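You operate a simulated robot arm through the tools that you are given. There is no shell and no other tool.

You run a simulated robot arm. Do the job below in one go: nothing can be reset, and whatever is moved stays where it is left.

TASK
Run the card's pull test, then go back to low pressure.
Fine: the load test card; grip pressure, test and aim as on the card, then high pressure, before the run.
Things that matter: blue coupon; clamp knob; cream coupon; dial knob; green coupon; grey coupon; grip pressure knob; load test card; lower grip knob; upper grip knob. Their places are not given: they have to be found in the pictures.

Only the result counts: the job must be done as asked and must still hold three seconds after the hand-in. Knocking over, shifting, dropping, spilling or breaking anything else fails it.

THE ROBOT
A 6-joint arm with a fingered hand, fixed in place. Base frame: the origin is on the floor under the middle of its stand, x ahead of it, y to its left, z up. Lengths are in m, angles in rad, forces in N, time in s.
With the tool pointing down near the work surface it reaches from about 0.28 to 0.7 m from the base axis. Its first joint turns from -2.897 to 2.897 rad. Payload 4 kg.
The tool frame sits at the grasp point between the pads (the TCP): z along the fingers, y along the line on which they close. The tips reach 0.022 m beyond it. The gripper opens to 0.112 m; its body begins 0.06 m behind the TCP. The gripper is a hand of 4 fingers: y runs from the thumb to the fingers, the wrist lies at [0, 0, -0.218] in the tool frame.
Orientation is told as [roll, pitch, yaw] about the base's x, y, z axes, in that order, counted from this pose: with the fingers straight down and closing along the base's y, the tool's x points along the base's -x, its y along +y and its z along -z.

THE INTERFACE
- The arm moves only by the tool jog_arm. Its arguments are lists of equal length, an entry for each row: "delta_pos": the shift along the base's x, y, z in m, a list of three; "turn": the turn, a rotation vector about the base's x, y, z in rad, a list of three. In form: {"delta_pos": [[x, y, z], ...], "turn": [[rx, ry, rz], ...]}. A call has 1 to 20 rows; each row is the pose to reach, as a shift and turn from the pose commanded when the call began. A row lasts 0.2 s, in which the tool goes at most 0.05 m and 0.15 rad; a call with a longer step from one row to the next is refused whole. Where a pose cannot be reached the arm comes as near as it can. A force on the tool above 40 N (or 10 N above the force at the start of the call, whichever is more), or a blocked arm, ends the call early, and 0.2 s more pass. In this call time passes only in rows, and 0.2 s behind the last. It gives the time, the measured TCP pose, the force on the tool (base axes), the opening and the grip force at its end, in the units of the frame above (readings bear some noise), with the torque about the TCP (base axes, N m) and any sound that the robot's microphone picked up.
- Cameras (640 x 400 px; columns grow to the right, rows downward): "scene" is fixed at [0.4001, 0.4973, 1.3894]; the picture's right is [-0.66, 0.75, 0.00], its down [0.72, 0.63, -0.30] and it looks along [-0.22, -0.20, -0.95] (base axes); focal length 214 px, centre (320, 200). "wrist" rides on the gripper at [0.069, 0.004, -0.083] in the tool frame; the picture's right is [-0.06, 1.00, 0.00], its down [-0.77, -0.05, -0.64] and it looks along [-0.64, -0.04, 0.77] (tool axes); focal length 243 px, centre (320, 200).
- camera(camera): a new picture of that camera. It takes no simulated time.
- set_fingers(finger1, finger2, finger3, thumb_bend): sets how far each is bent, from 0 (flat) to 100 (curled in); at 30 the hand is open as for a grip, at 70 the pads meet at the TCP. One left out holds its place. A second passes; each finger stops where it meets its share of the squeeze, and holds until it gets a number again. It is the only way to open and close the hand. It gives what a move gives, with no picture; readings hold the bend of each and the force on the fingers (four entries, about 0 where the hand has none), thumb and palm.
- pixel_to_xyz(camera, pixels): there is no depth. For up to 12 entries [column, row, z] of the newest picture of that camera ("zoom" is the newest enlarged one), the place [x, y] in the base frame at which the ray of that pixel passes the height z, good to about 0.003 m. It takes no simulated time.
- zoom(camera, box): a new picture of the part [left, top, right, bottom] of that camera's present view, enlarged. It takes no simulated time.
- hand_in(): hands the job in; it is judged then, once.

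Leave the gripper open and the arm clear of the work at the hand-in unless told otherwise.

The tools are called as a command line: name --argument value ..., lists and objects as JSON in quotes. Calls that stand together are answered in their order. jog_arm: Moves the arm, as the interface text tells. Its arguments: {"type":"object","properties":{"delta_pos":{"type":"array"},"turn":{"type":"array"}},"required":["delta_pos","turn"]} The other tools are called the same way: set_fingers (finger1, finger2, finger3, thumb_bend) moves the fingers one by one; camera (camera) takes a picture; pixel_to_xyz (camera, pixels) gives the place at which the rays of pixels pass given heights; zoom (camera, box) takes an enlarged picture of a part of a camera's view; hand_in () hands the job in.

At the start:

```text
t: 0.0
eef_pos: [0.2597, 0.3939, 1.1671]
ee_rot: [-0.001, 0.001, 0.0]
ft_force: [0.0, -0.4, -0.1]
wrist_torque: [-0.02, 0.02, -0.01]
grip_width: 0.1122
gripper_force: 0.1
shape: jaw
bend: [30.0, 30.0, 30.0, 30.0]
finger forces: [0.1, 0.0, 0.0, 0.0, 0.0, 0.0]
```

scene: 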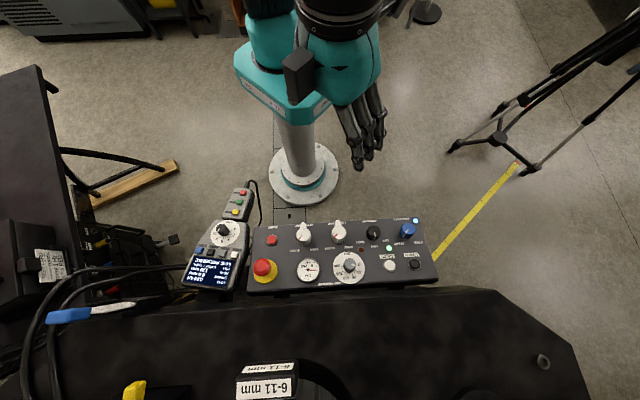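
wrist: 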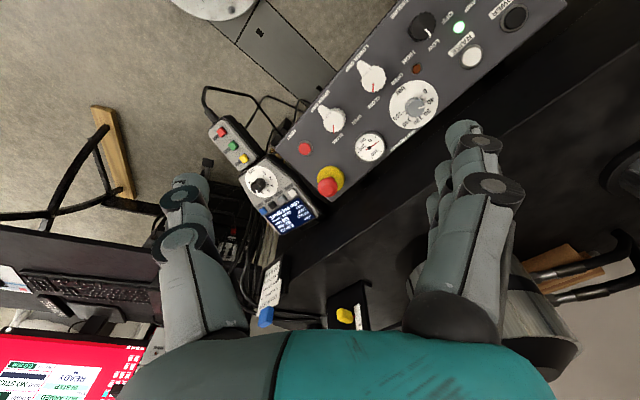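

I see a control panel around (340,255) in the scene picture and a handheld unit with a dial at (220,250). I will zoom in on both, and on the surroundings, to read the labels.

zoom --camera "scene" --box '[240, 200, 440, 300]'

zoom --camera "scene" --box '[170, 170, 270, 300]'

zoom --camera "scene" --box '[0, 200, 180, 400]'

zoom --camera "scene" --box '[200, 280, 600, 400]'

zoom --camera "wrist" --box '[180, 60, 420, 240]'

zoom --camera "wrist" --box '[0, 240, 180, 400]'

```text
3.20 times, centred on (340, 250) of scene
```

zoom: 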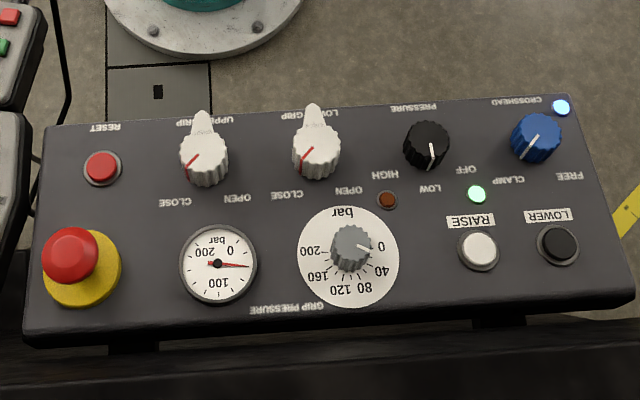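

```text
3.08 times, centred on (220, 235) of scene
```

zoom: 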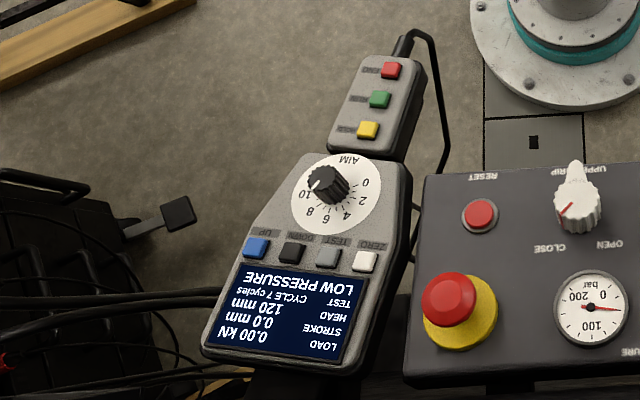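

```text
2.00 times, centred on (90, 300) of scene
```

zoom: 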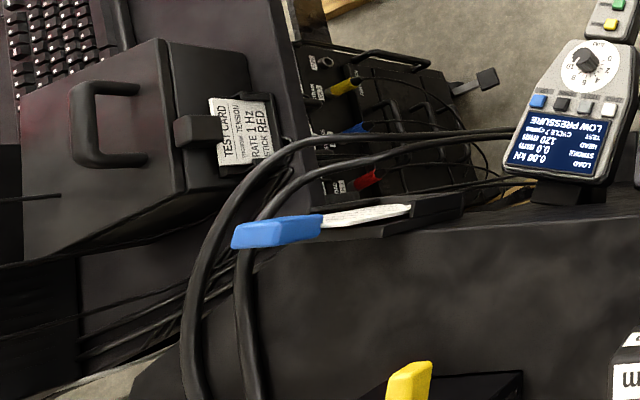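

```text
1.60 times, centred on (400, 340) of scene
```

zoom: 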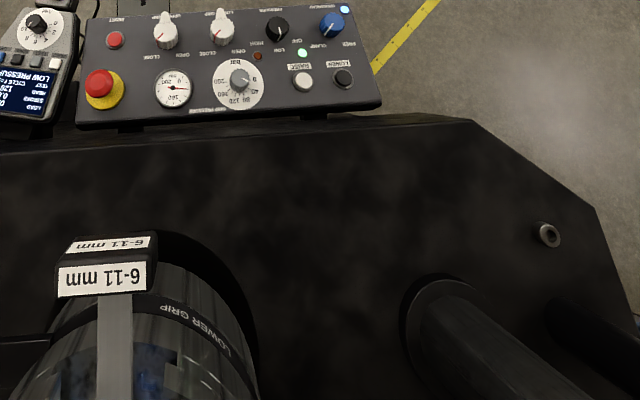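

```text
2.22 times, centred on (300, 150) of wrist
```

zoom: 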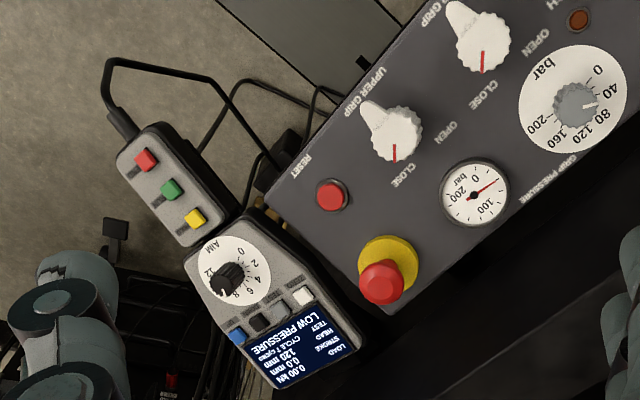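

```text
2.50 times, centred on (90, 320) of wrist
```

zoom: 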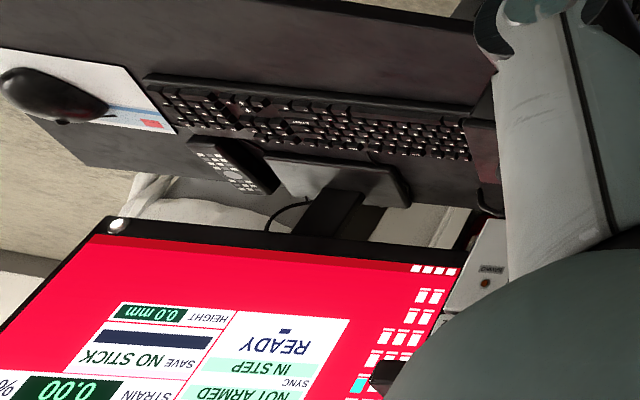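

There is a handset with an AIM dial, a panel, and a card at scene (50,265), plus a white card by the blue clip at scene (110,308). I will zoom on each card.

zoom --camera "scene" --box '[25, 240, 85, 290]'

zoom --camera "scene" --box '[40, 290, 160, 340]'

zoom --camera "wrist" --box '[230, 250, 390, 340]'

zoom --camera "scene" --box '[60, 130, 200, 230]'

zoom --camera "scene" --box '[60, 210, 200, 310]'

zoom --camera "scene" --box '[0, 0, 240, 130]'

zoom --camera "scene" --box '[380, 0, 640, 200]'

zoom --camera "wrist" --box '[500, 140, 640, 320]'

zoom --camera "scene" --box '[100, 340, 340, 400]'

```text
8.00 times, centred on (55, 265) of scene
```

zoom: 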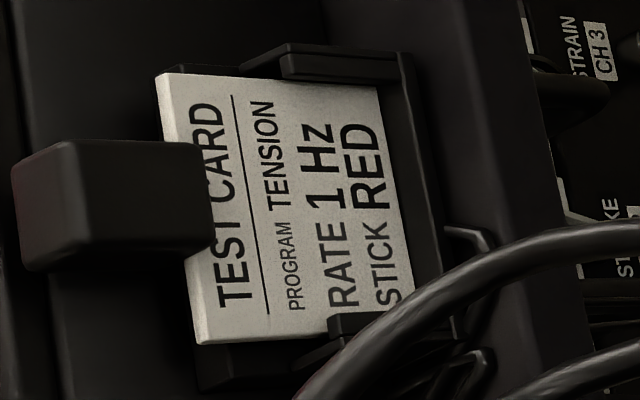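

```text
5.33 times, centred on (100, 315) of scene
```

zoom: 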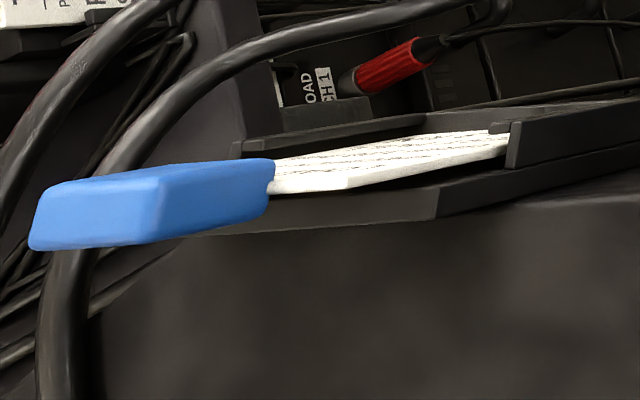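

```text
4.00 times, centred on (310, 295) of wrist
```

zoom: 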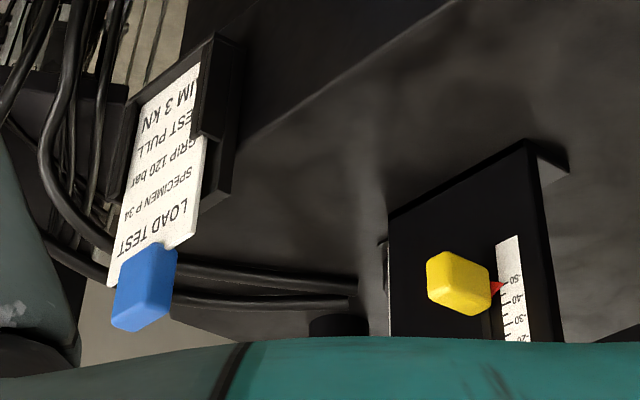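

```text
4.00 times, centred on (130, 180) of scene
```

zoom: 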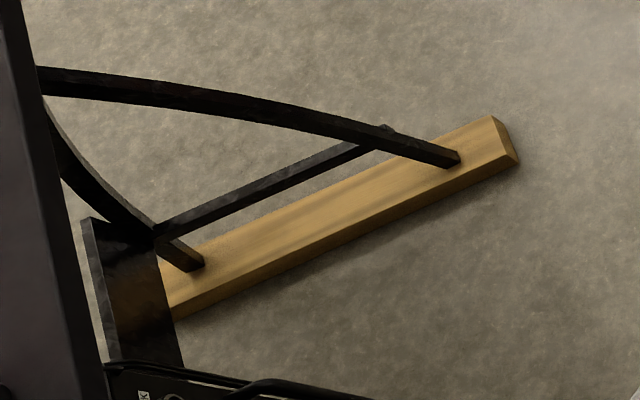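

```text
4.00 times, centred on (130, 260) of scene
```

zoom: 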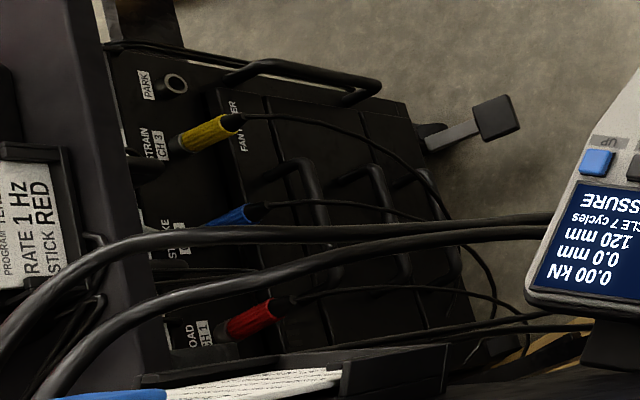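

```text
2.67 times, centred on (120, 65) of scene
```

zoom: 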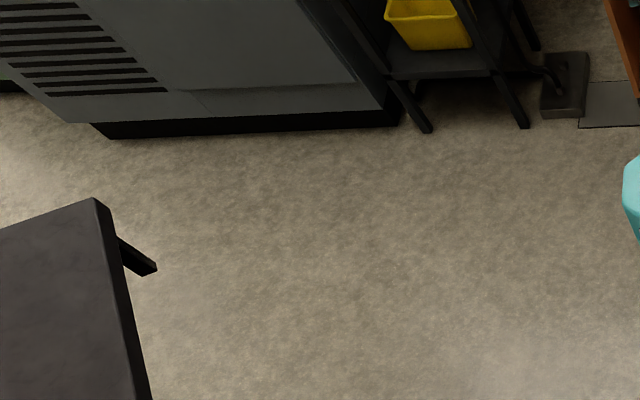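

```text
2.00 times, centred on (510, 100) of scene
```

zoom: 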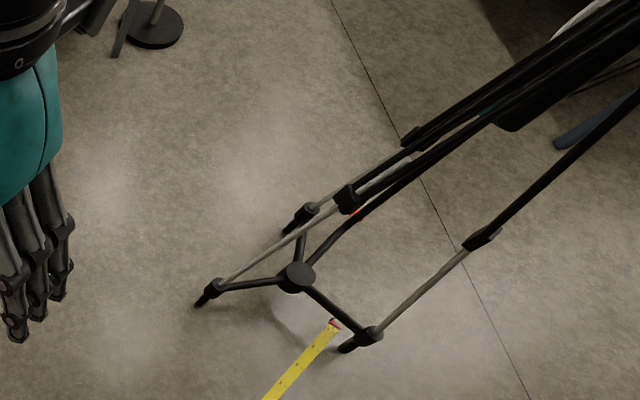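

```text
2.22 times, centred on (570, 230) of wrist
```

zoom: 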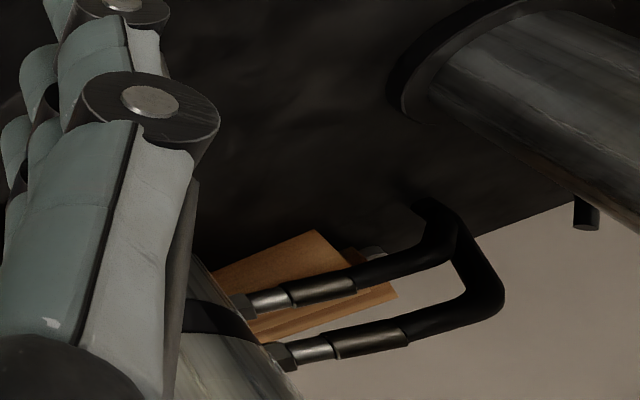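

```text
2.67 times, centred on (220, 370) of scene
```

zoom: 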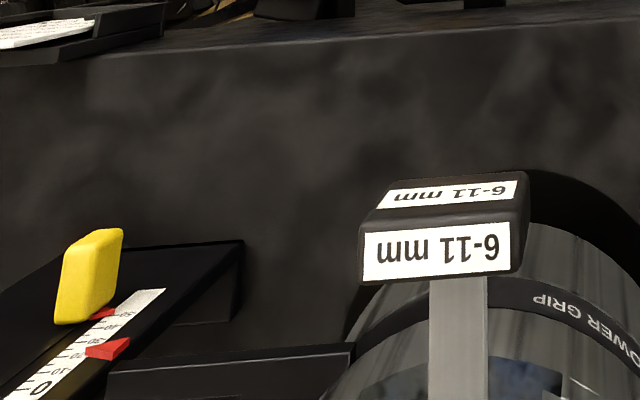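

The wrist zoom shows the load test card: "LOAD TEST, SPECIMEN P 34, GRIP 120 bar, TEST PULL, AIM 3 kN". The coupons and grips are not visible yet. I will yaw the hand about z so the wrist camera faces the machine.

jog_arm --delta_pos '[[0, 0, 0], [0, 0, 0], [0, 0, 0], [0, 0, 0], [0, 0, 0]]' --turn '[[0, 0, 0.15], [0, 0, 0.3], [0, 0, 0.45], [0, 0, 0.6], [0, 0, 0.72]]'

camera --camera "wrist"

camera --camera "scene"

```text
t: 1.2
eef_pos: [0.2593, 0.3942, 1.1671]
ee_rot: [-0.001, 0.0, 0.724]
ft_force: [0.5, 0.0, 0.6]
wrist_torque: [0.02, -0.02, -0.02]
grip_width: 0.1118
gripper_force: 0.0
shape: jaw
bend: [30.0, 30.0, 30.0, 30.0]
finger forces: [0.0, 0.0, 0.1, 0.1, 0.0, 0.0]
```

```text
taken
```

wrist: 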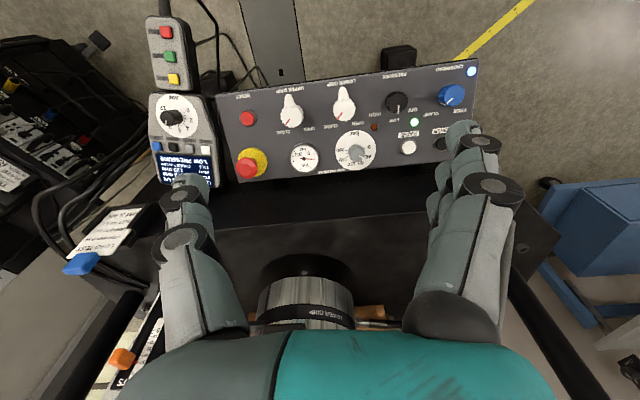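

```text
taken
```

scene: 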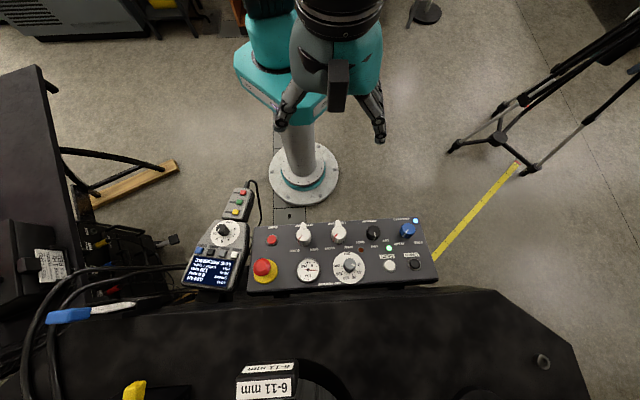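

Next I will pitch the hand up about 0.6 rad so the wrist camera looks level toward the grips.

jog_arm --delta_pos '[[0, 0, 0], [0, 0, 0], [0, 0, 0], [0, 0, 0]]' --turn '[[0.0985, -0.1125, 0], [0.197, -0.225, 0], [0.2955, -0.3375, 0], [0.394, -0.45, 0]]'

camera --camera "wrist"

camera --camera "scene"

```text
t: 2.2
eef_pos: [0.2594, 0.3934, 1.1682]
ee_rot: [-0.001, -0.6, 0.721]
ft_force: [0.8, -0.7, 0.4]
wrist_torque: [-0.02, -0.01, 0.02]
grip_width: 0.1118
gripper_force: 0.1
shape: jaw
bend: [30.0, 30.0, 30.0, 30.0]
finger forces: [0.0, 0.1, 0.1, 0.0, 0.0, 0.0]
```

```text
taken
```

wrist: 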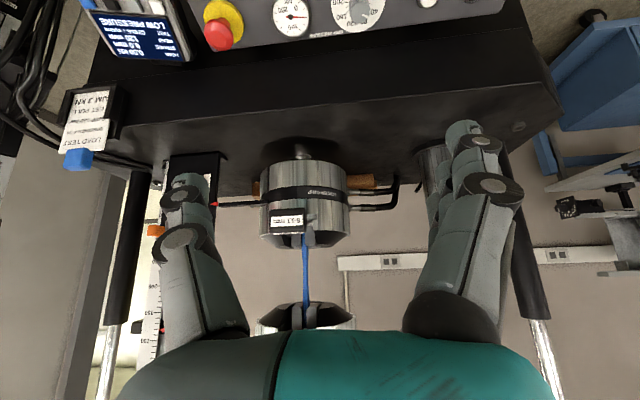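

```text
taken
```

scene: 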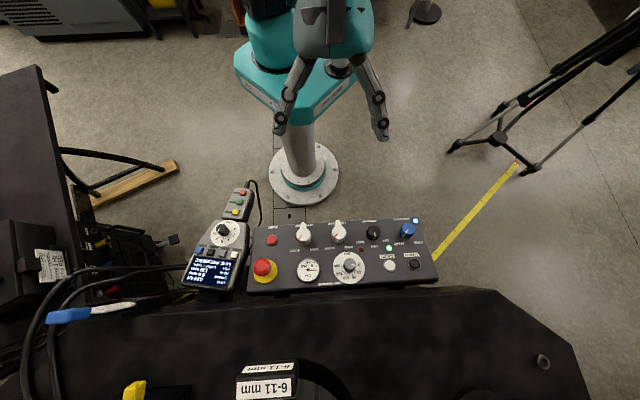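

A blue coupon stands between the lower grip (305,195) and upper grip (305,320). I will zoom in to read it and the card again.

zoom --camera "wrist" --box '[230, 140, 430, 340]'

zoom --camera "wrist" --box '[50, 80, 130, 180]'

zoom --camera "wrist" --box '[100, 140, 250, 390]'

zoom --camera "wrist" --box '[500, 0, 640, 240]'

```text
2.00 times, centred on (330, 240) of wrist
```

zoom: 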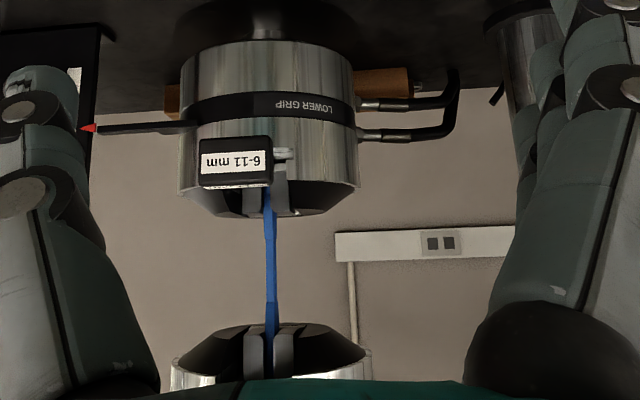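

```text
4.00 times, centred on (90, 130) of wrist
```

zoom: 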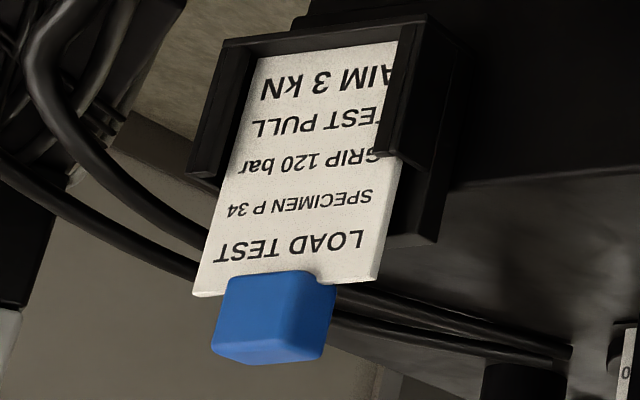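

```text
1.60 times, centred on (175, 265) of wrist
```

zoom: 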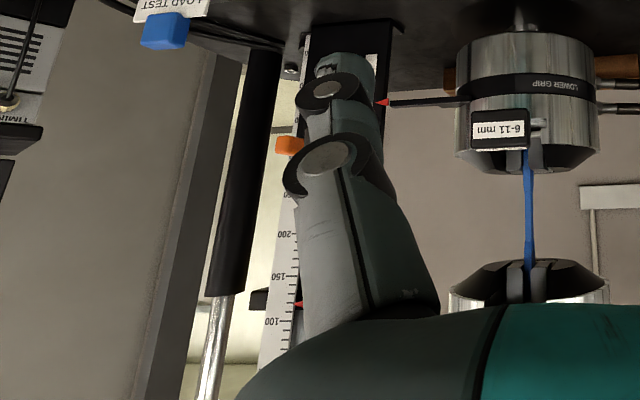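

```text
1.67 times, centred on (570, 120) of wrist
```

zoom: 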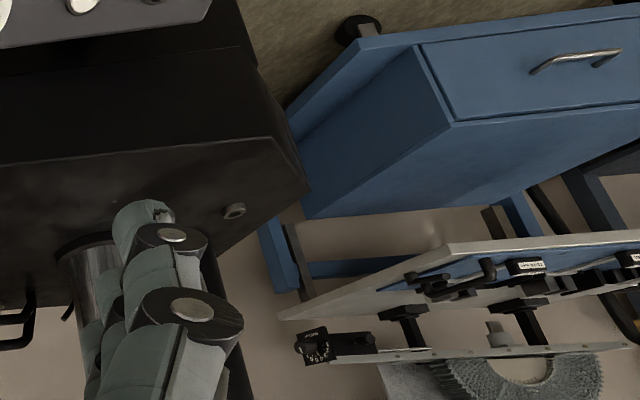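

The blue coupon sits in both grips. I need to find the other coupons and any "P 34" marks. I will yaw right (+z) to look past the machine's other side.

jog_arm --delta_pos '[[0, 0, 0], [0, 0, 0], [0, 0, 0], [0, 0, 0], [0, 0, 0]]' --turn '[[0, 0, 0.15], [0, 0, 0.3], [0, 0, 0.45], [0, 0, 0.6], [0, 0, 0.75]]'

camera --camera "wrist"

```text
t: 3.4
eef_pos: [0.2595, 0.3932, 1.1677]
ee_rot: [0.0, -0.597, 1.473]
ft_force: [0.0, 0.0, -0.5]
wrist_torque: [0.0, 0.01, -0.01]
grip_width: 0.112
gripper_force: 0.0
shape: jaw
bend: [30.0, 30.0, 30.0, 30.0]
finger forces: [0.1, 0.0, 0.0, 0.0, 0.0, 0.0]
```

```text
taken
```

wrist: 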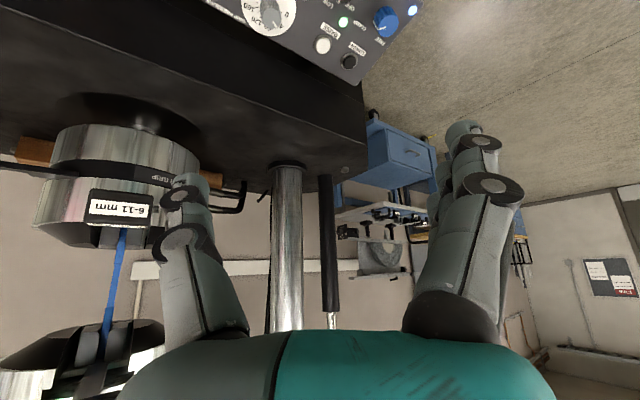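

Here I can see the blue coupon again at (115,270) and a cart at (390,190). I will zoom on both.

zoom --camera "wrist" --box '[60, 170, 180, 370]'

zoom --camera "wrist" --box '[320, 100, 560, 300]'

zoom --camera "wrist" --box '[540, 230, 640, 330]'

zoom --camera "wrist" --box '[230, 0, 430, 90]'

```text
2.00 times, centred on (120, 270) of wrist
```

zoom: 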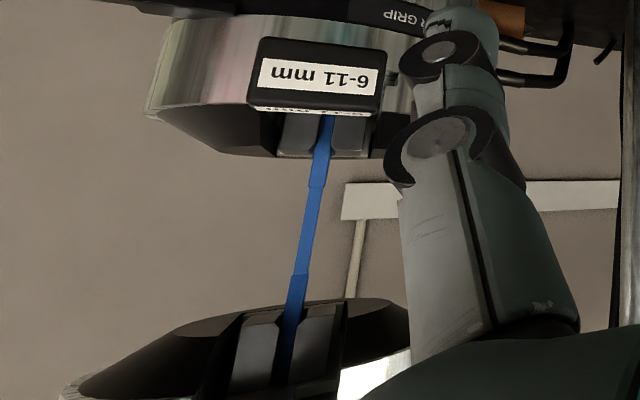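

```text
2.00 times, centred on (440, 200) of wrist
```

zoom: 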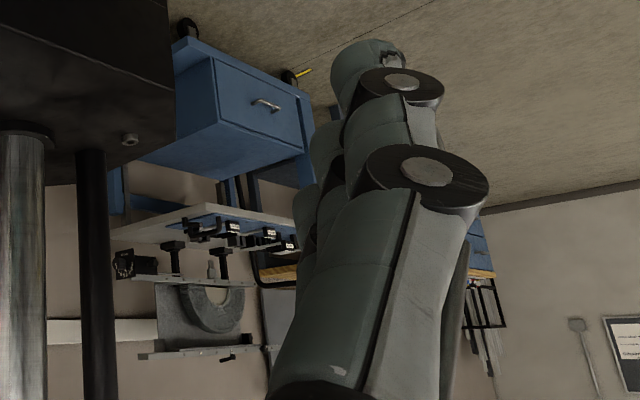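

```text
4.00 times, centred on (590, 280) of wrist
```

zoom: 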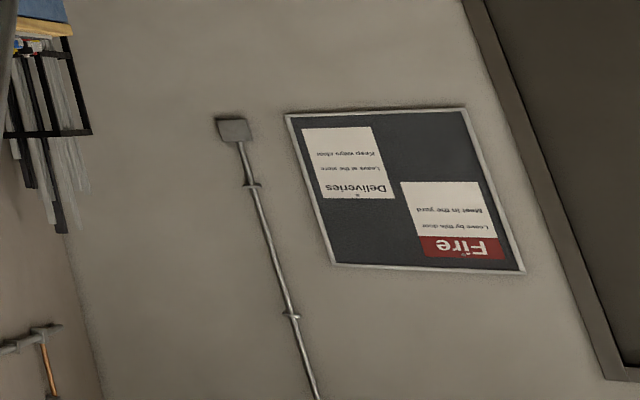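

```text
3.20 times, centred on (330, 45) of wrist
```

zoom: 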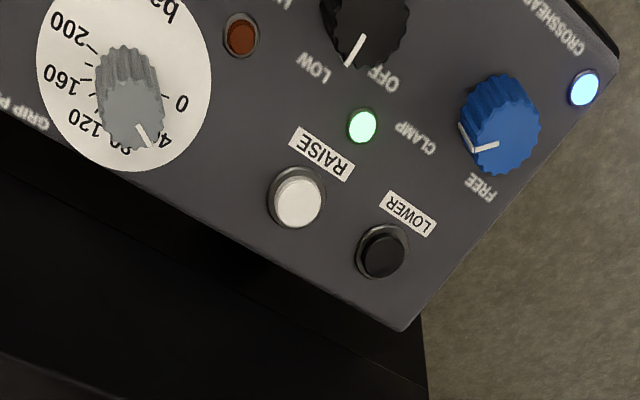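

The cart holds wedge sets and a tool board; no coupons are visible there. Next I will yaw left to look at the control desk and shelf side.

jog_arm --delta_pos '[[0, 0, 0], [0, 0, 0], [0, 0, 0], [0, 0, 0], [0, 0, 0], [0, 0, 0], [0, 0, 0], [0, 0, 0], [0, 0, 0], [0, 0, 0], [0, 0, 0]]' --turn '[[0, 0, -0.15], [0, 0, -0.3], [0, 0, -0.45], [0, 0, -0.6], [0, 0, -0.75], [0, 0, -0.9], [0, 0, -1.05], [0, 0, -1.2], [0, 0, -1.35], [0, 0, -1.5], [0, 0, -1.6]]'

camera --camera "wrist"

```text
t: 5.8
eef_pos: [0.26, 0.3938, 1.168]
ee_rot: [0.0, -0.599, -0.132]
ft_force: [0.4, -0.3, -0.7]
wrist_torque: [0.0, 0.0, -0.01]
grip_width: 0.1118
gripper_force: 0.1
shape: jaw
bend: [30.0, 30.0, 30.0, 30.0]
finger forces: [0.0, 0.0, 0.0, 0.0, 0.0, 0.0]
```

```text
taken
```

wrist: 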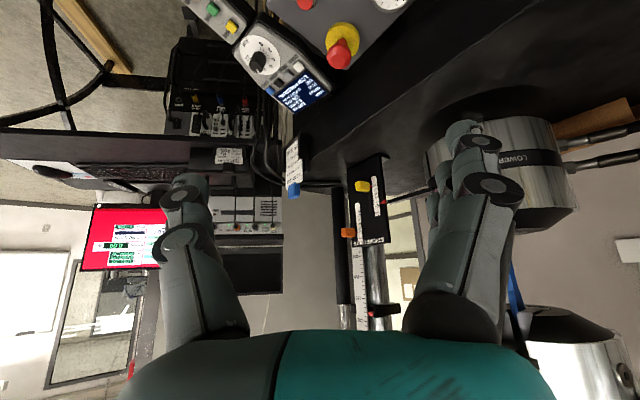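

zoom --camera "wrist" --box '[60, 180, 200, 290]'

zoom --camera "wrist" --box '[320, 140, 440, 340]'

zoom --camera "wrist" --box '[160, 80, 320, 220]'

zoom --camera "wrist" --box '[200, 170, 340, 300]'

zoom --camera "wrist" --box '[0, 240, 160, 400]'

zoom --camera "wrist" --box '[180, 0, 400, 120]'

```text
3.64 times, centred on (130, 235) of wrist
```

zoom: 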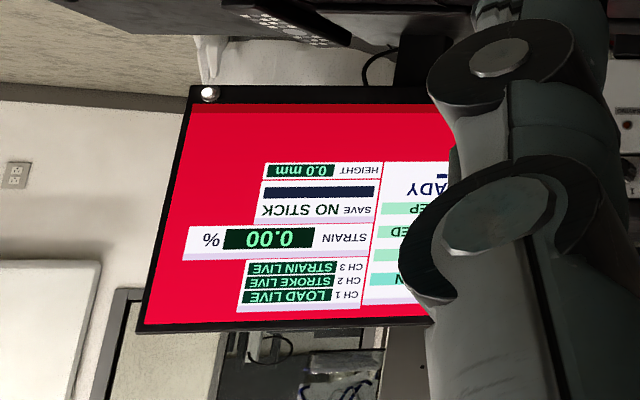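

```text
2.00 times, centred on (380, 240) of wrist
```

zoom: 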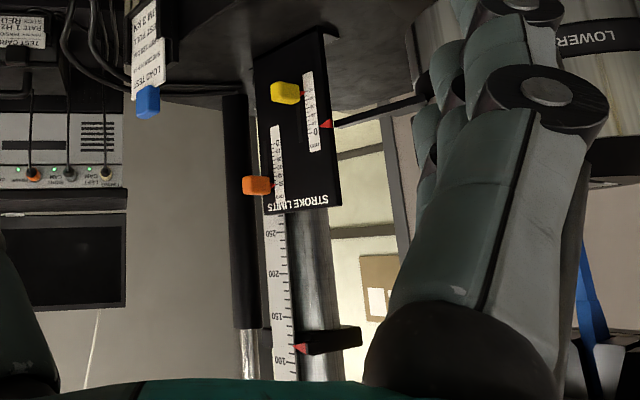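

```text
2.86 times, centred on (240, 150) of wrist
```

zoom: 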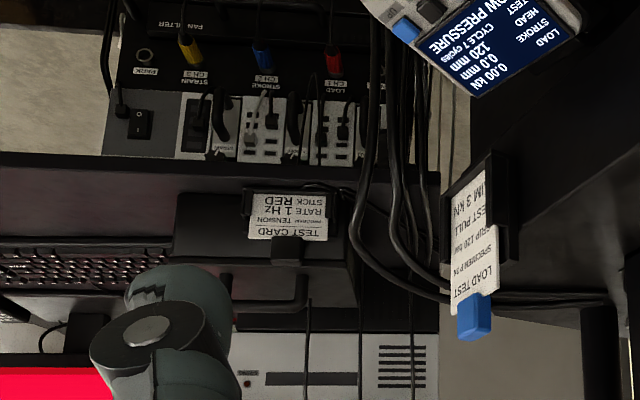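

```text
3.08 times, centred on (270, 235) of wrist
```

zoom: 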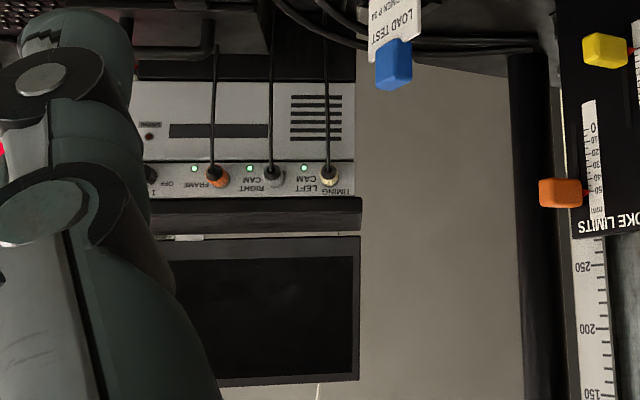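

```text
2.50 times, centred on (80, 320) of wrist
```

zoom: 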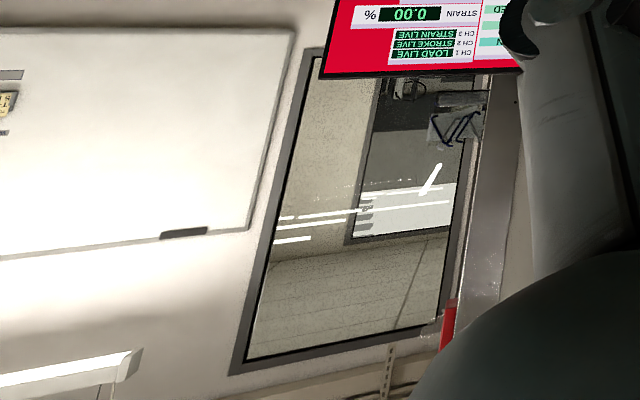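

```text
2.91 times, centred on (290, 60) of wrist
```

zoom: 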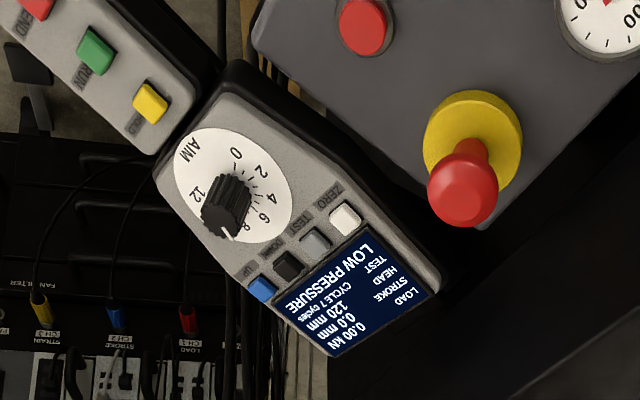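

The display reads LOAD 0.00 kN, STROKE 0.0 mm, HEAD 120 mm, TEST CYCLE 7 cycles, LOW PRESSURE. Pendant keys are END (red), RUN (green), HOLD (yellow). I still want to find the other coupons and check for P 34, so I will raise the hand and look behind the lower grip.

jog_arm --delta_pos '[[0, 0, 0], [0, 0, 0], [0, 0, 0], [0, 0, 0], [0, 0, 0]]' --turn '[[0, 0, 0.15], [0, 0, 0.3], [0, 0, 0.45], [0, 0, 0.6], [0, 0, 0.75]]'

jog_arm --delta_pos '[[-0.03, -0.03, 0], [-0.06, -0.06, 0], [-0.09, -0.09, 0]]' --turn '[[0.0865, -0.1225, 0], [0.173, -0.245, 0], [0.2595, -0.3675, 0]]'

camera --camera "wrist"

camera --camera "scene"

```text
t: 7.0
eef_pos: [0.2605, 0.3947, 1.1668]
ee_rot: [-0.001, -0.598, 0.625]
ft_force: [-0.7, 0.0, -0.2]
wrist_torque: [0.01, 0.03, 0.02]
grip_width: 0.1119
gripper_force: 0.1
shape: jaw
bend: [30.0, 30.0, 30.0, 30.0]
finger forces: [0.0, 0.1, 0.0, 0.0, 0.0, 0.1]
```

```text
t: 7.9
eef_pos: [0.2404, 0.2759, 1.1849]
ee_rot: [0.09, -1.05, 0.302]
ft_force: [0.5, 0.8, -0.4]
wrist_torque: [0.01, -0.03, -0.05]
grip_width: 0.112
gripper_force: 0.0
shape: jaw
bend: [30.0, 30.0, 30.0, 30.0]
finger forces: [0.1, 0.0, 0.1, 0.0, 0.0, 0.0]
out of reach, approached as far as the arm can: row 3
stopped in row 3: the arm was blocked; the commanded pose is now the measured one
```

```text
taken
```

wrist: 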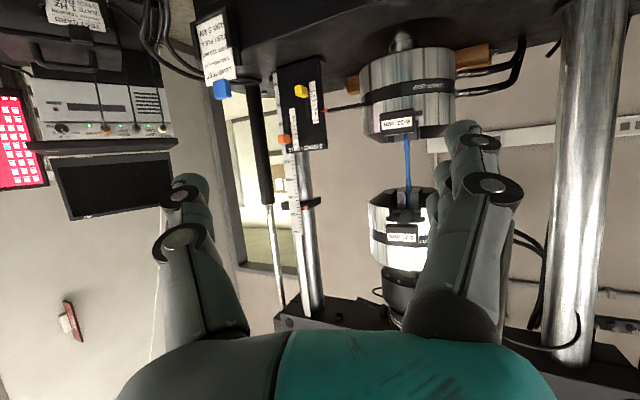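

```text
taken
```

scene: 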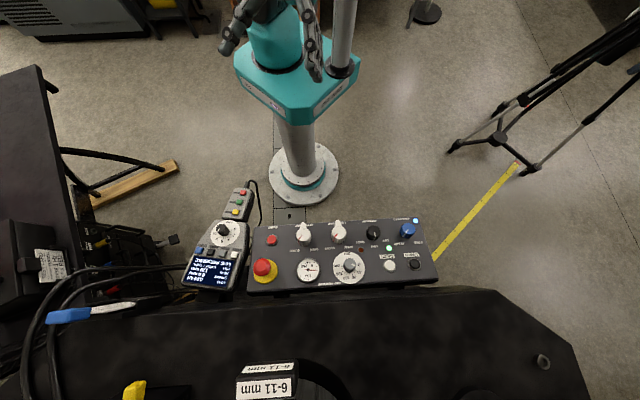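

The arm went as far as it could; the view is good. I see both grips with the coupon at (407,165). I will zoom on it and on the background.

zoom --camera "wrist" --box '[340, 20, 480, 290]'

zoom --camera "wrist" --box '[230, 40, 350, 180]'

zoom --camera "wrist" --box '[270, 270, 640, 400]'

zoom --camera "wrist" --box '[0, 260, 160, 380]'

```text
1.48 times, centred on (410, 155) of wrist
```

zoom: 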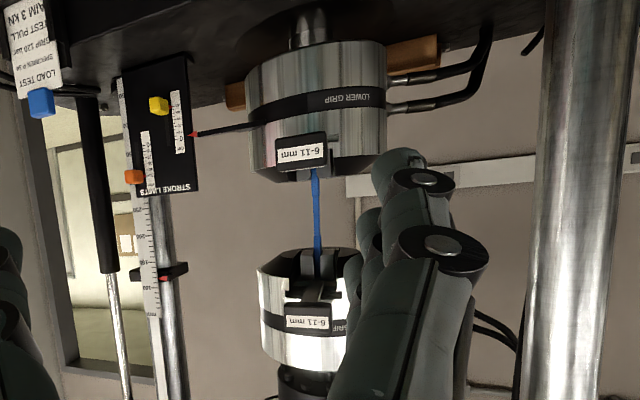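

```text
2.86 times, centred on (290, 110) of wrist
```

zoom: 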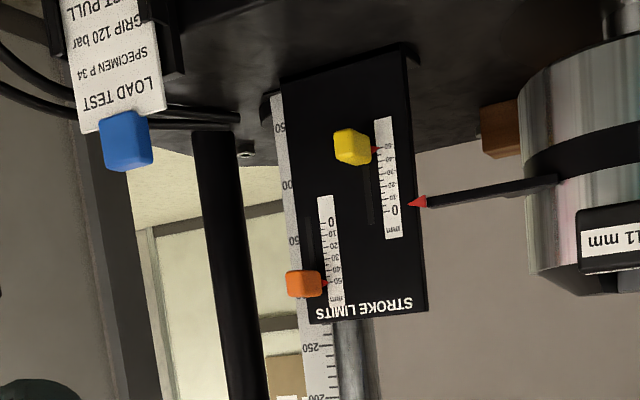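

```text
1.73 times, centred on (455, 335) of wrist
```

zoom: 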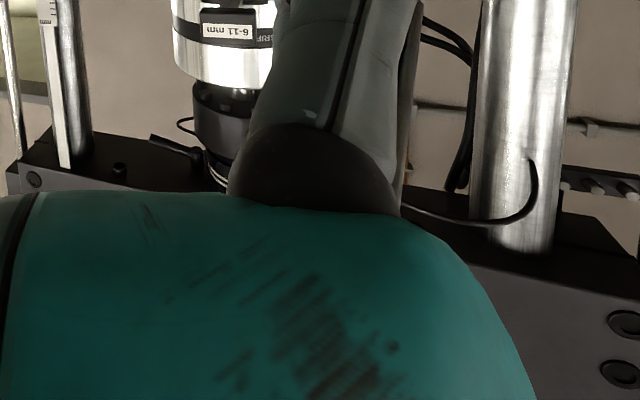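

```text
3.33 times, centred on (80, 320) of wrist
```

zoom: 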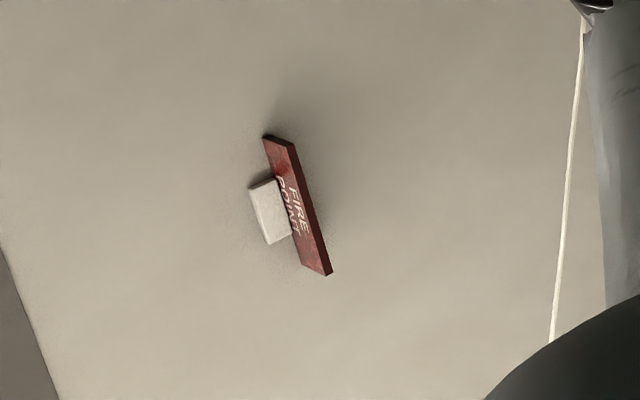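

I will triangulate key items: lower grip label, panel knobs and handset, using both cameras at several heights.

pixel_to_xyz --camera "wrist" --pixels '[[398, 122, 0.9], [398, 122, 1.0], [398, 122, 1.1], [487, 57, 0.8], [487, 57, 0.9], [487, 57, 1.0], [354, 85, 0.9]]'

pixel_to_xyz --camera "scene" --pixels '[[267, 387, 0.9], [267, 387, 1.0], [267, 387, 1.1], [349, 265, 0.7], [349, 265, 0.8], [349, 265, 0.9]]'

```text
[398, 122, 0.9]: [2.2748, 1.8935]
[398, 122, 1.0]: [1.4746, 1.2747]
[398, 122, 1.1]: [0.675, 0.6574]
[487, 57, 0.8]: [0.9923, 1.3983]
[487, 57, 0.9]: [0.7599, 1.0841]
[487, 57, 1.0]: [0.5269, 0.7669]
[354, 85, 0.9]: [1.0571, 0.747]
```

```text
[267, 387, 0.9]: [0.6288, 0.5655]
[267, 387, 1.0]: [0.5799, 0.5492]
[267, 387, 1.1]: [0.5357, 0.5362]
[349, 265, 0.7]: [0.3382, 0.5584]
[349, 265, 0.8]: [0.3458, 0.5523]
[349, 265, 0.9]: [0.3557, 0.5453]
```

The lower grip front is near (0.53, 0.54, 1.12). I will restore a less extreme orientation and then look from the right-hand side.

jog_arm --delta_pos '[[0, 0.02, 0], [0, 0.04, 0], [0, 0.07, 0]]' --turn '[[-0.0446, 0.1432, 0], [-0.0892, 0.2864, 0], [-0.1338, 0.4296, 0]]'

jog_arm --delta_pos '[[-0.03, 0.03, 0.0], [-0.06, 0.06, 0.0], [-0.09, 0.09, 0.0], [-0.12, 0.12, 0.0], [-0.14, 0.15, 0.0], [-0.14, 0.18, 0.0]]' --turn '[[0, 0, 0.08], [0, 0, 0.16], [0, 0, 0.24], [0, 0, 0.32], [0, 0, 0.4], [0, 0, 0.45]]'

camera --camera "wrist"

camera --camera "scene"

```text
t: 8.7
eef_pos: [0.2389, 0.3486, 1.1861]
ee_rot: [0.092, -0.598, 0.303]
ft_force: [-0.3, -0.3, 0.3]
wrist_torque: [-0.02, 0.02, -0.01]
grip_width: 0.1119
gripper_force: 0.1
shape: jaw
bend: [30.0, 30.0, 30.0, 30.0]
finger forces: [0.1, 0.1, 0.0, 0.0, 0.0, 0.0]
```

```text
t: 10.3
eef_pos: [0.1139, 0.5177, 1.2159]
ee_rot: [0.157, -0.641, 0.688]
ft_force: [-0.2, -1.1, -0.2]
wrist_torque: [-0.01, 0.01, -0.01]
grip_width: 0.112
gripper_force: 0.1
shape: jaw
bend: [30.0, 30.0, 30.0, 30.0]
finger forces: [0.0, 0.0, 0.0, 0.0, 0.0, 0.0]
stopped in row 6: the arm was blocked; the commanded pose is now the measured one
```

```text
taken
```

wrist: 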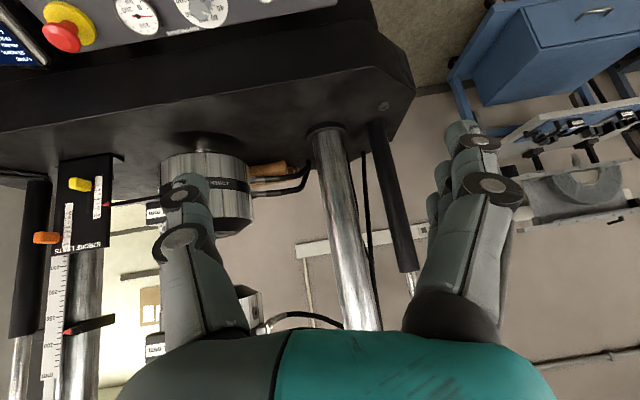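

```text
taken
```

scene: 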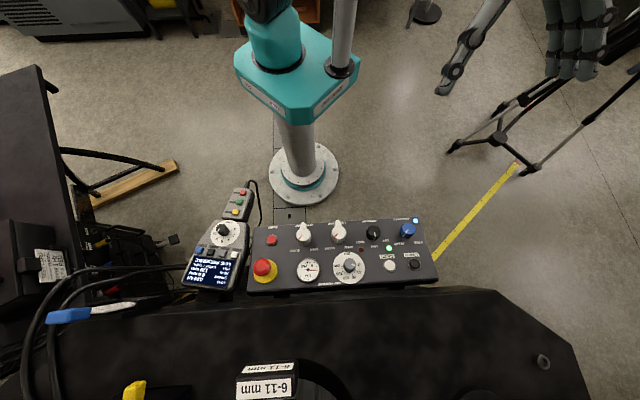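

The arm was blocked again, so I will avoid this reach. I zoom on the wooden object at (265,168) behind the lower grip and the cart.

zoom --camera "wrist" --box '[140, 120, 340, 240]'

zoom --camera "wrist" --box '[440, 40, 640, 260]'

zoom --camera "scene" --box '[220, 0, 380, 100]'

```text
3.20 times, centred on (240, 180) of wrist
```

zoom: 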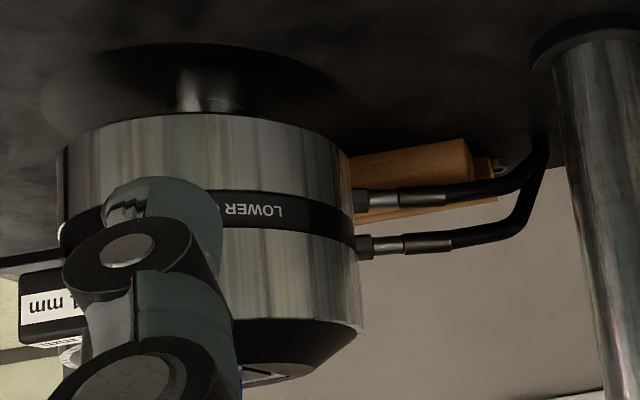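

```text
1.82 times, centred on (540, 150) of wrist
```

zoom: 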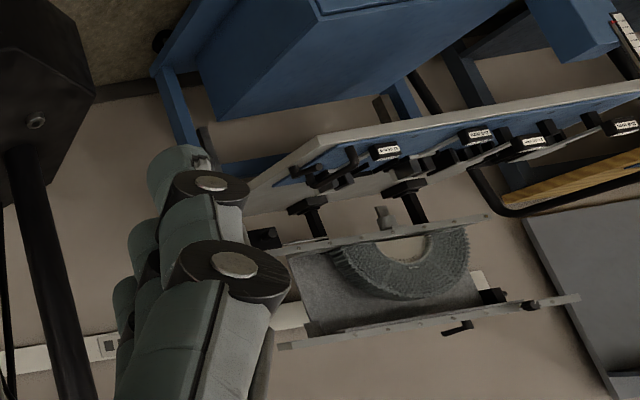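

```text
4.00 times, centred on (300, 50) of scene
```

zoom: 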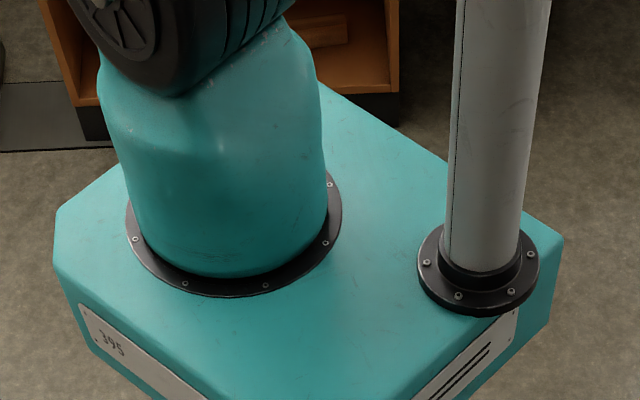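

There's a post on the robot's stand at about (-0.09, 0.15), which I must keep the arm away from. I will go back over the front area and straighten the tool down.

jog_arm --delta_pos '[[0.03, -0.02, 0.0], [0.06, -0.04, 0.0], [0.09, -0.06, 0.0], [0.12, -0.09, 0.0], [0.14, -0.12, 0.0]]' --turn '[[-0.0814, 0.099, 0], [-0.1628, 0.198, 0], [-0.2442, 0.297, 0], [-0.3256, 0.396, 0], [-0.407, 0.495, 0]]'

jog_arm --delta_pos '[[0.0, 0.0, 0.0], [0, 0, 0]]' --turn '[[-0.0605, -0.05, 0], [-0.121, -0.0997, 0]]'

camera --camera "wrist"

camera --camera "scene"

```text
t: 11.5
eef_pos: [0.2519, 0.3983, 1.2193]
ee_rot: [0.155, 0.0, 0.69]
ft_force: [-0.7, 0.3, 0.8]
wrist_torque: [0.0, -0.06, -0.01]
grip_width: 0.1121
gripper_force: 0.1
shape: jaw
bend: [30.0, 30.0, 30.0, 30.0]
finger forces: [0.0, 0.1, 0.0, 0.0, 0.1, 0.0]
```

```text
t: 12.1
eef_pos: [0.2527, 0.3967, 1.2178]
ee_rot: [0.001, 0.001, 0.692]
ft_force: [1.2, -0.1, -0.1]
wrist_torque: [-0.03, 0.02, 0.01]
grip_width: 0.112
gripper_force: 0.0
shape: jaw
bend: [30.0, 30.0, 30.0, 30.0]
finger forces: [0.0, 0.0, 0.1, 0.0, 0.1, 0.0]
```

```text
taken
```

wrist: 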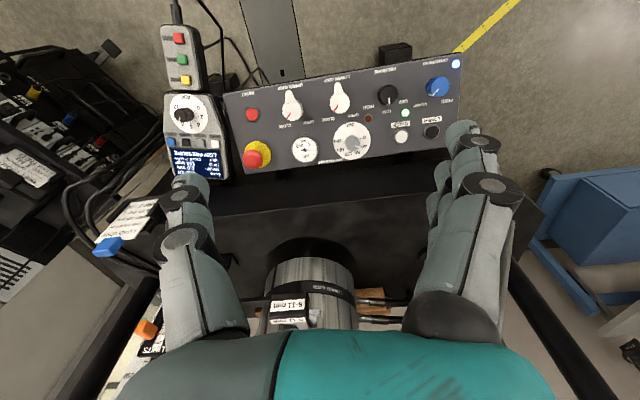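

```text
taken
```

scene: 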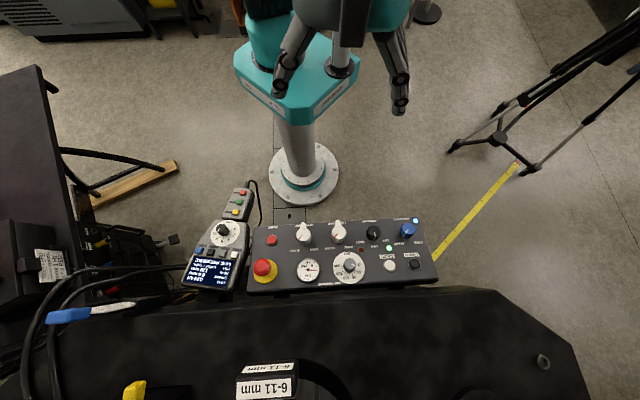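

I will triangulate the panel and handset with both cameras at candidate heights.

pixel_to_xyz --camera "wrist" --pixels '[[401, 137, 0.85], [401, 137, 0.95], [431, 131, 0.85], [431, 131, 0.95], [252, 114, 0.85], [252, 114, 0.95], [182, 60, 0.85], [182, 60, 0.95], [178, 39, 0.85], [178, 39, 0.95], [187, 80, 0.85], [187, 80, 0.95]]'

pixel_to_xyz --camera "scene" --pixels '[[389.4, 265, 0.85], [389.4, 265, 0.95], [414.4, 264, 0.85], [414.4, 264, 0.95], [272, 240, 0.85], [272, 240, 0.95], [239.5, 202, 0.85], [239.5, 202, 0.95], [243, 192.5, 0.85], [243, 192.5, 0.95], [236, 212, 0.85], [236, 212, 0.95]]'

zoom --camera "wrist" --box '[220, 50, 480, 190]'

zoom --camera "wrist" --box '[140, 10, 260, 190]'

zoom --camera "wrist" --box '[220, 250, 440, 350]'

```text
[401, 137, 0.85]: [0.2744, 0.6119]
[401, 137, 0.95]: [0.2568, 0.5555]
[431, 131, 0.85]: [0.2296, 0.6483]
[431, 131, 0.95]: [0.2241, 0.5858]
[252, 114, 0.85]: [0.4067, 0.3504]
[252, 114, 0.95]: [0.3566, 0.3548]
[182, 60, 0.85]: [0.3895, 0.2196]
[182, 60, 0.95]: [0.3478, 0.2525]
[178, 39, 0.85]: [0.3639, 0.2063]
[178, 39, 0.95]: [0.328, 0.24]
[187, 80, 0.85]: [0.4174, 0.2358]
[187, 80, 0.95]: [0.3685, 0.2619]
```

```text
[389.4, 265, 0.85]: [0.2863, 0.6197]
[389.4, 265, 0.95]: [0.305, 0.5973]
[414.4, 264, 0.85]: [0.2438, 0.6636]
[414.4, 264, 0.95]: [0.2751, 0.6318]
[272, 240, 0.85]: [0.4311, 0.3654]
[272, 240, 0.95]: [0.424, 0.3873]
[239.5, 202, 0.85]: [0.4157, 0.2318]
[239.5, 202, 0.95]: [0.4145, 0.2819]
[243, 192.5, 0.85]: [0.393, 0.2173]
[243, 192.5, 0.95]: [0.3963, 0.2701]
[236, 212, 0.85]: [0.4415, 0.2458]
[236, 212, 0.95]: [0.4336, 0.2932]
```

```text
2.46 times, centred on (350, 120) of wrist
```

zoom: 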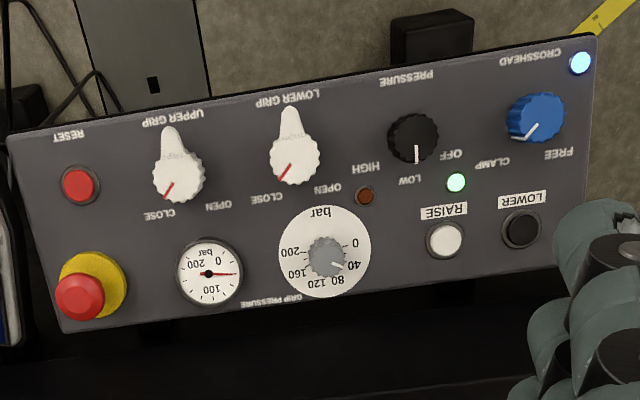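

```text
2.22 times, centred on (200, 100) of wrist
```

zoom: 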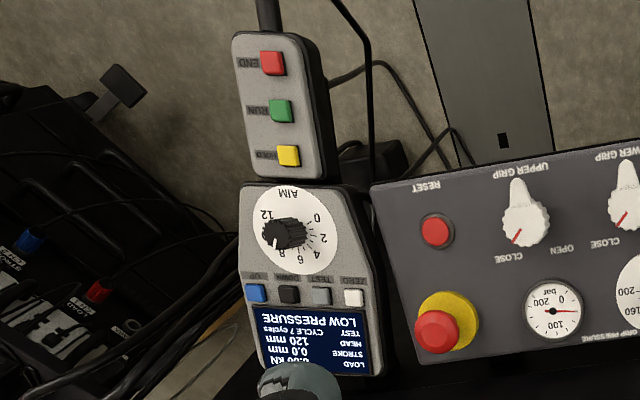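

```text
2.91 times, centred on (330, 300) of wrist
```

zoom: 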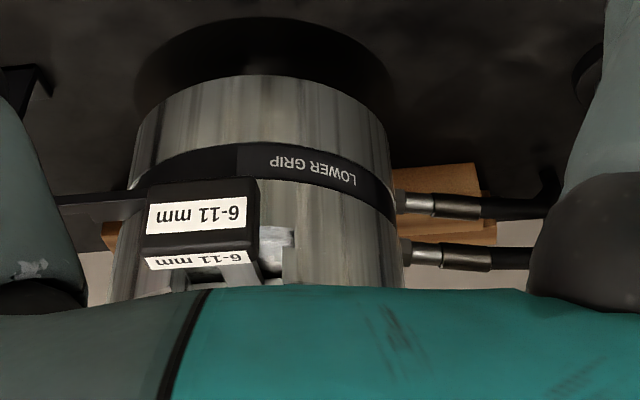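

Panel heights come out around 0.79–0.82 m, tilted toward the robot. I will lower the hand and pull back a little for a closer, squarer look at the panel.

jog_arm --delta_pos '[[-0.01, -0.01, -0.045], [-0.02, -0.02, -0.09], [-0.03, -0.03, -0.13], [-0.04, -0.04, -0.16]]' --turn '[[0, 0, 0.03], [0, 0, 0.06], [0, 0, 0.1], [0, 0, 0.1]]'

camera --camera "wrist"

camera --camera "scene"

```text
t: 13.1
eef_pos: [0.2105, 0.357, 1.0503]
ee_rot: [0.0, 0.001, 0.792]
ft_force: [-0.4, -0.3, 0.1]
wrist_torque: [-0.04, 0.01, -0.05]
grip_width: 0.1117
gripper_force: 0.0
shape: jaw
bend: [30.0, 30.0, 30.0, 30.0]
finger forces: [0.1, 0.0, 0.0, 0.0, 0.1, 0.1]
```

```text
taken
```

wrist: 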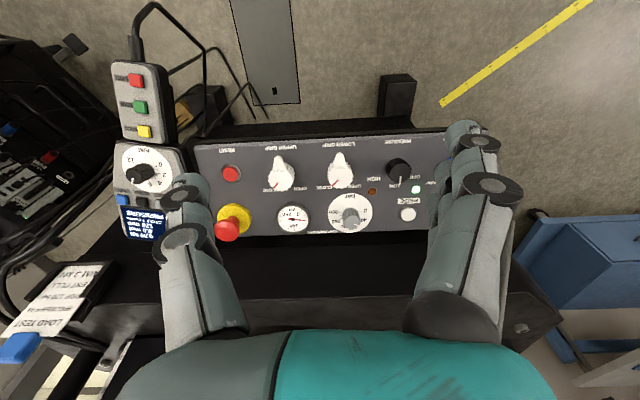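

```text
taken
```

scene: 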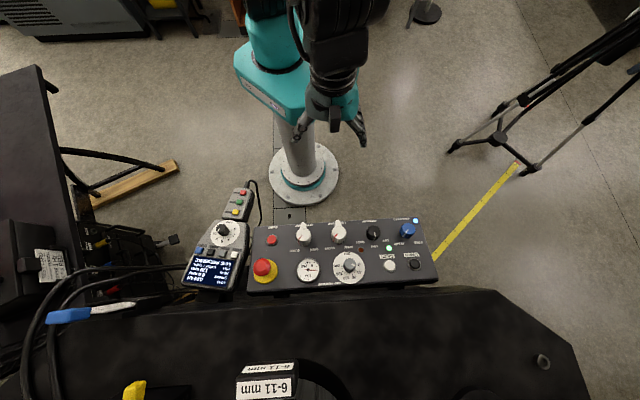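

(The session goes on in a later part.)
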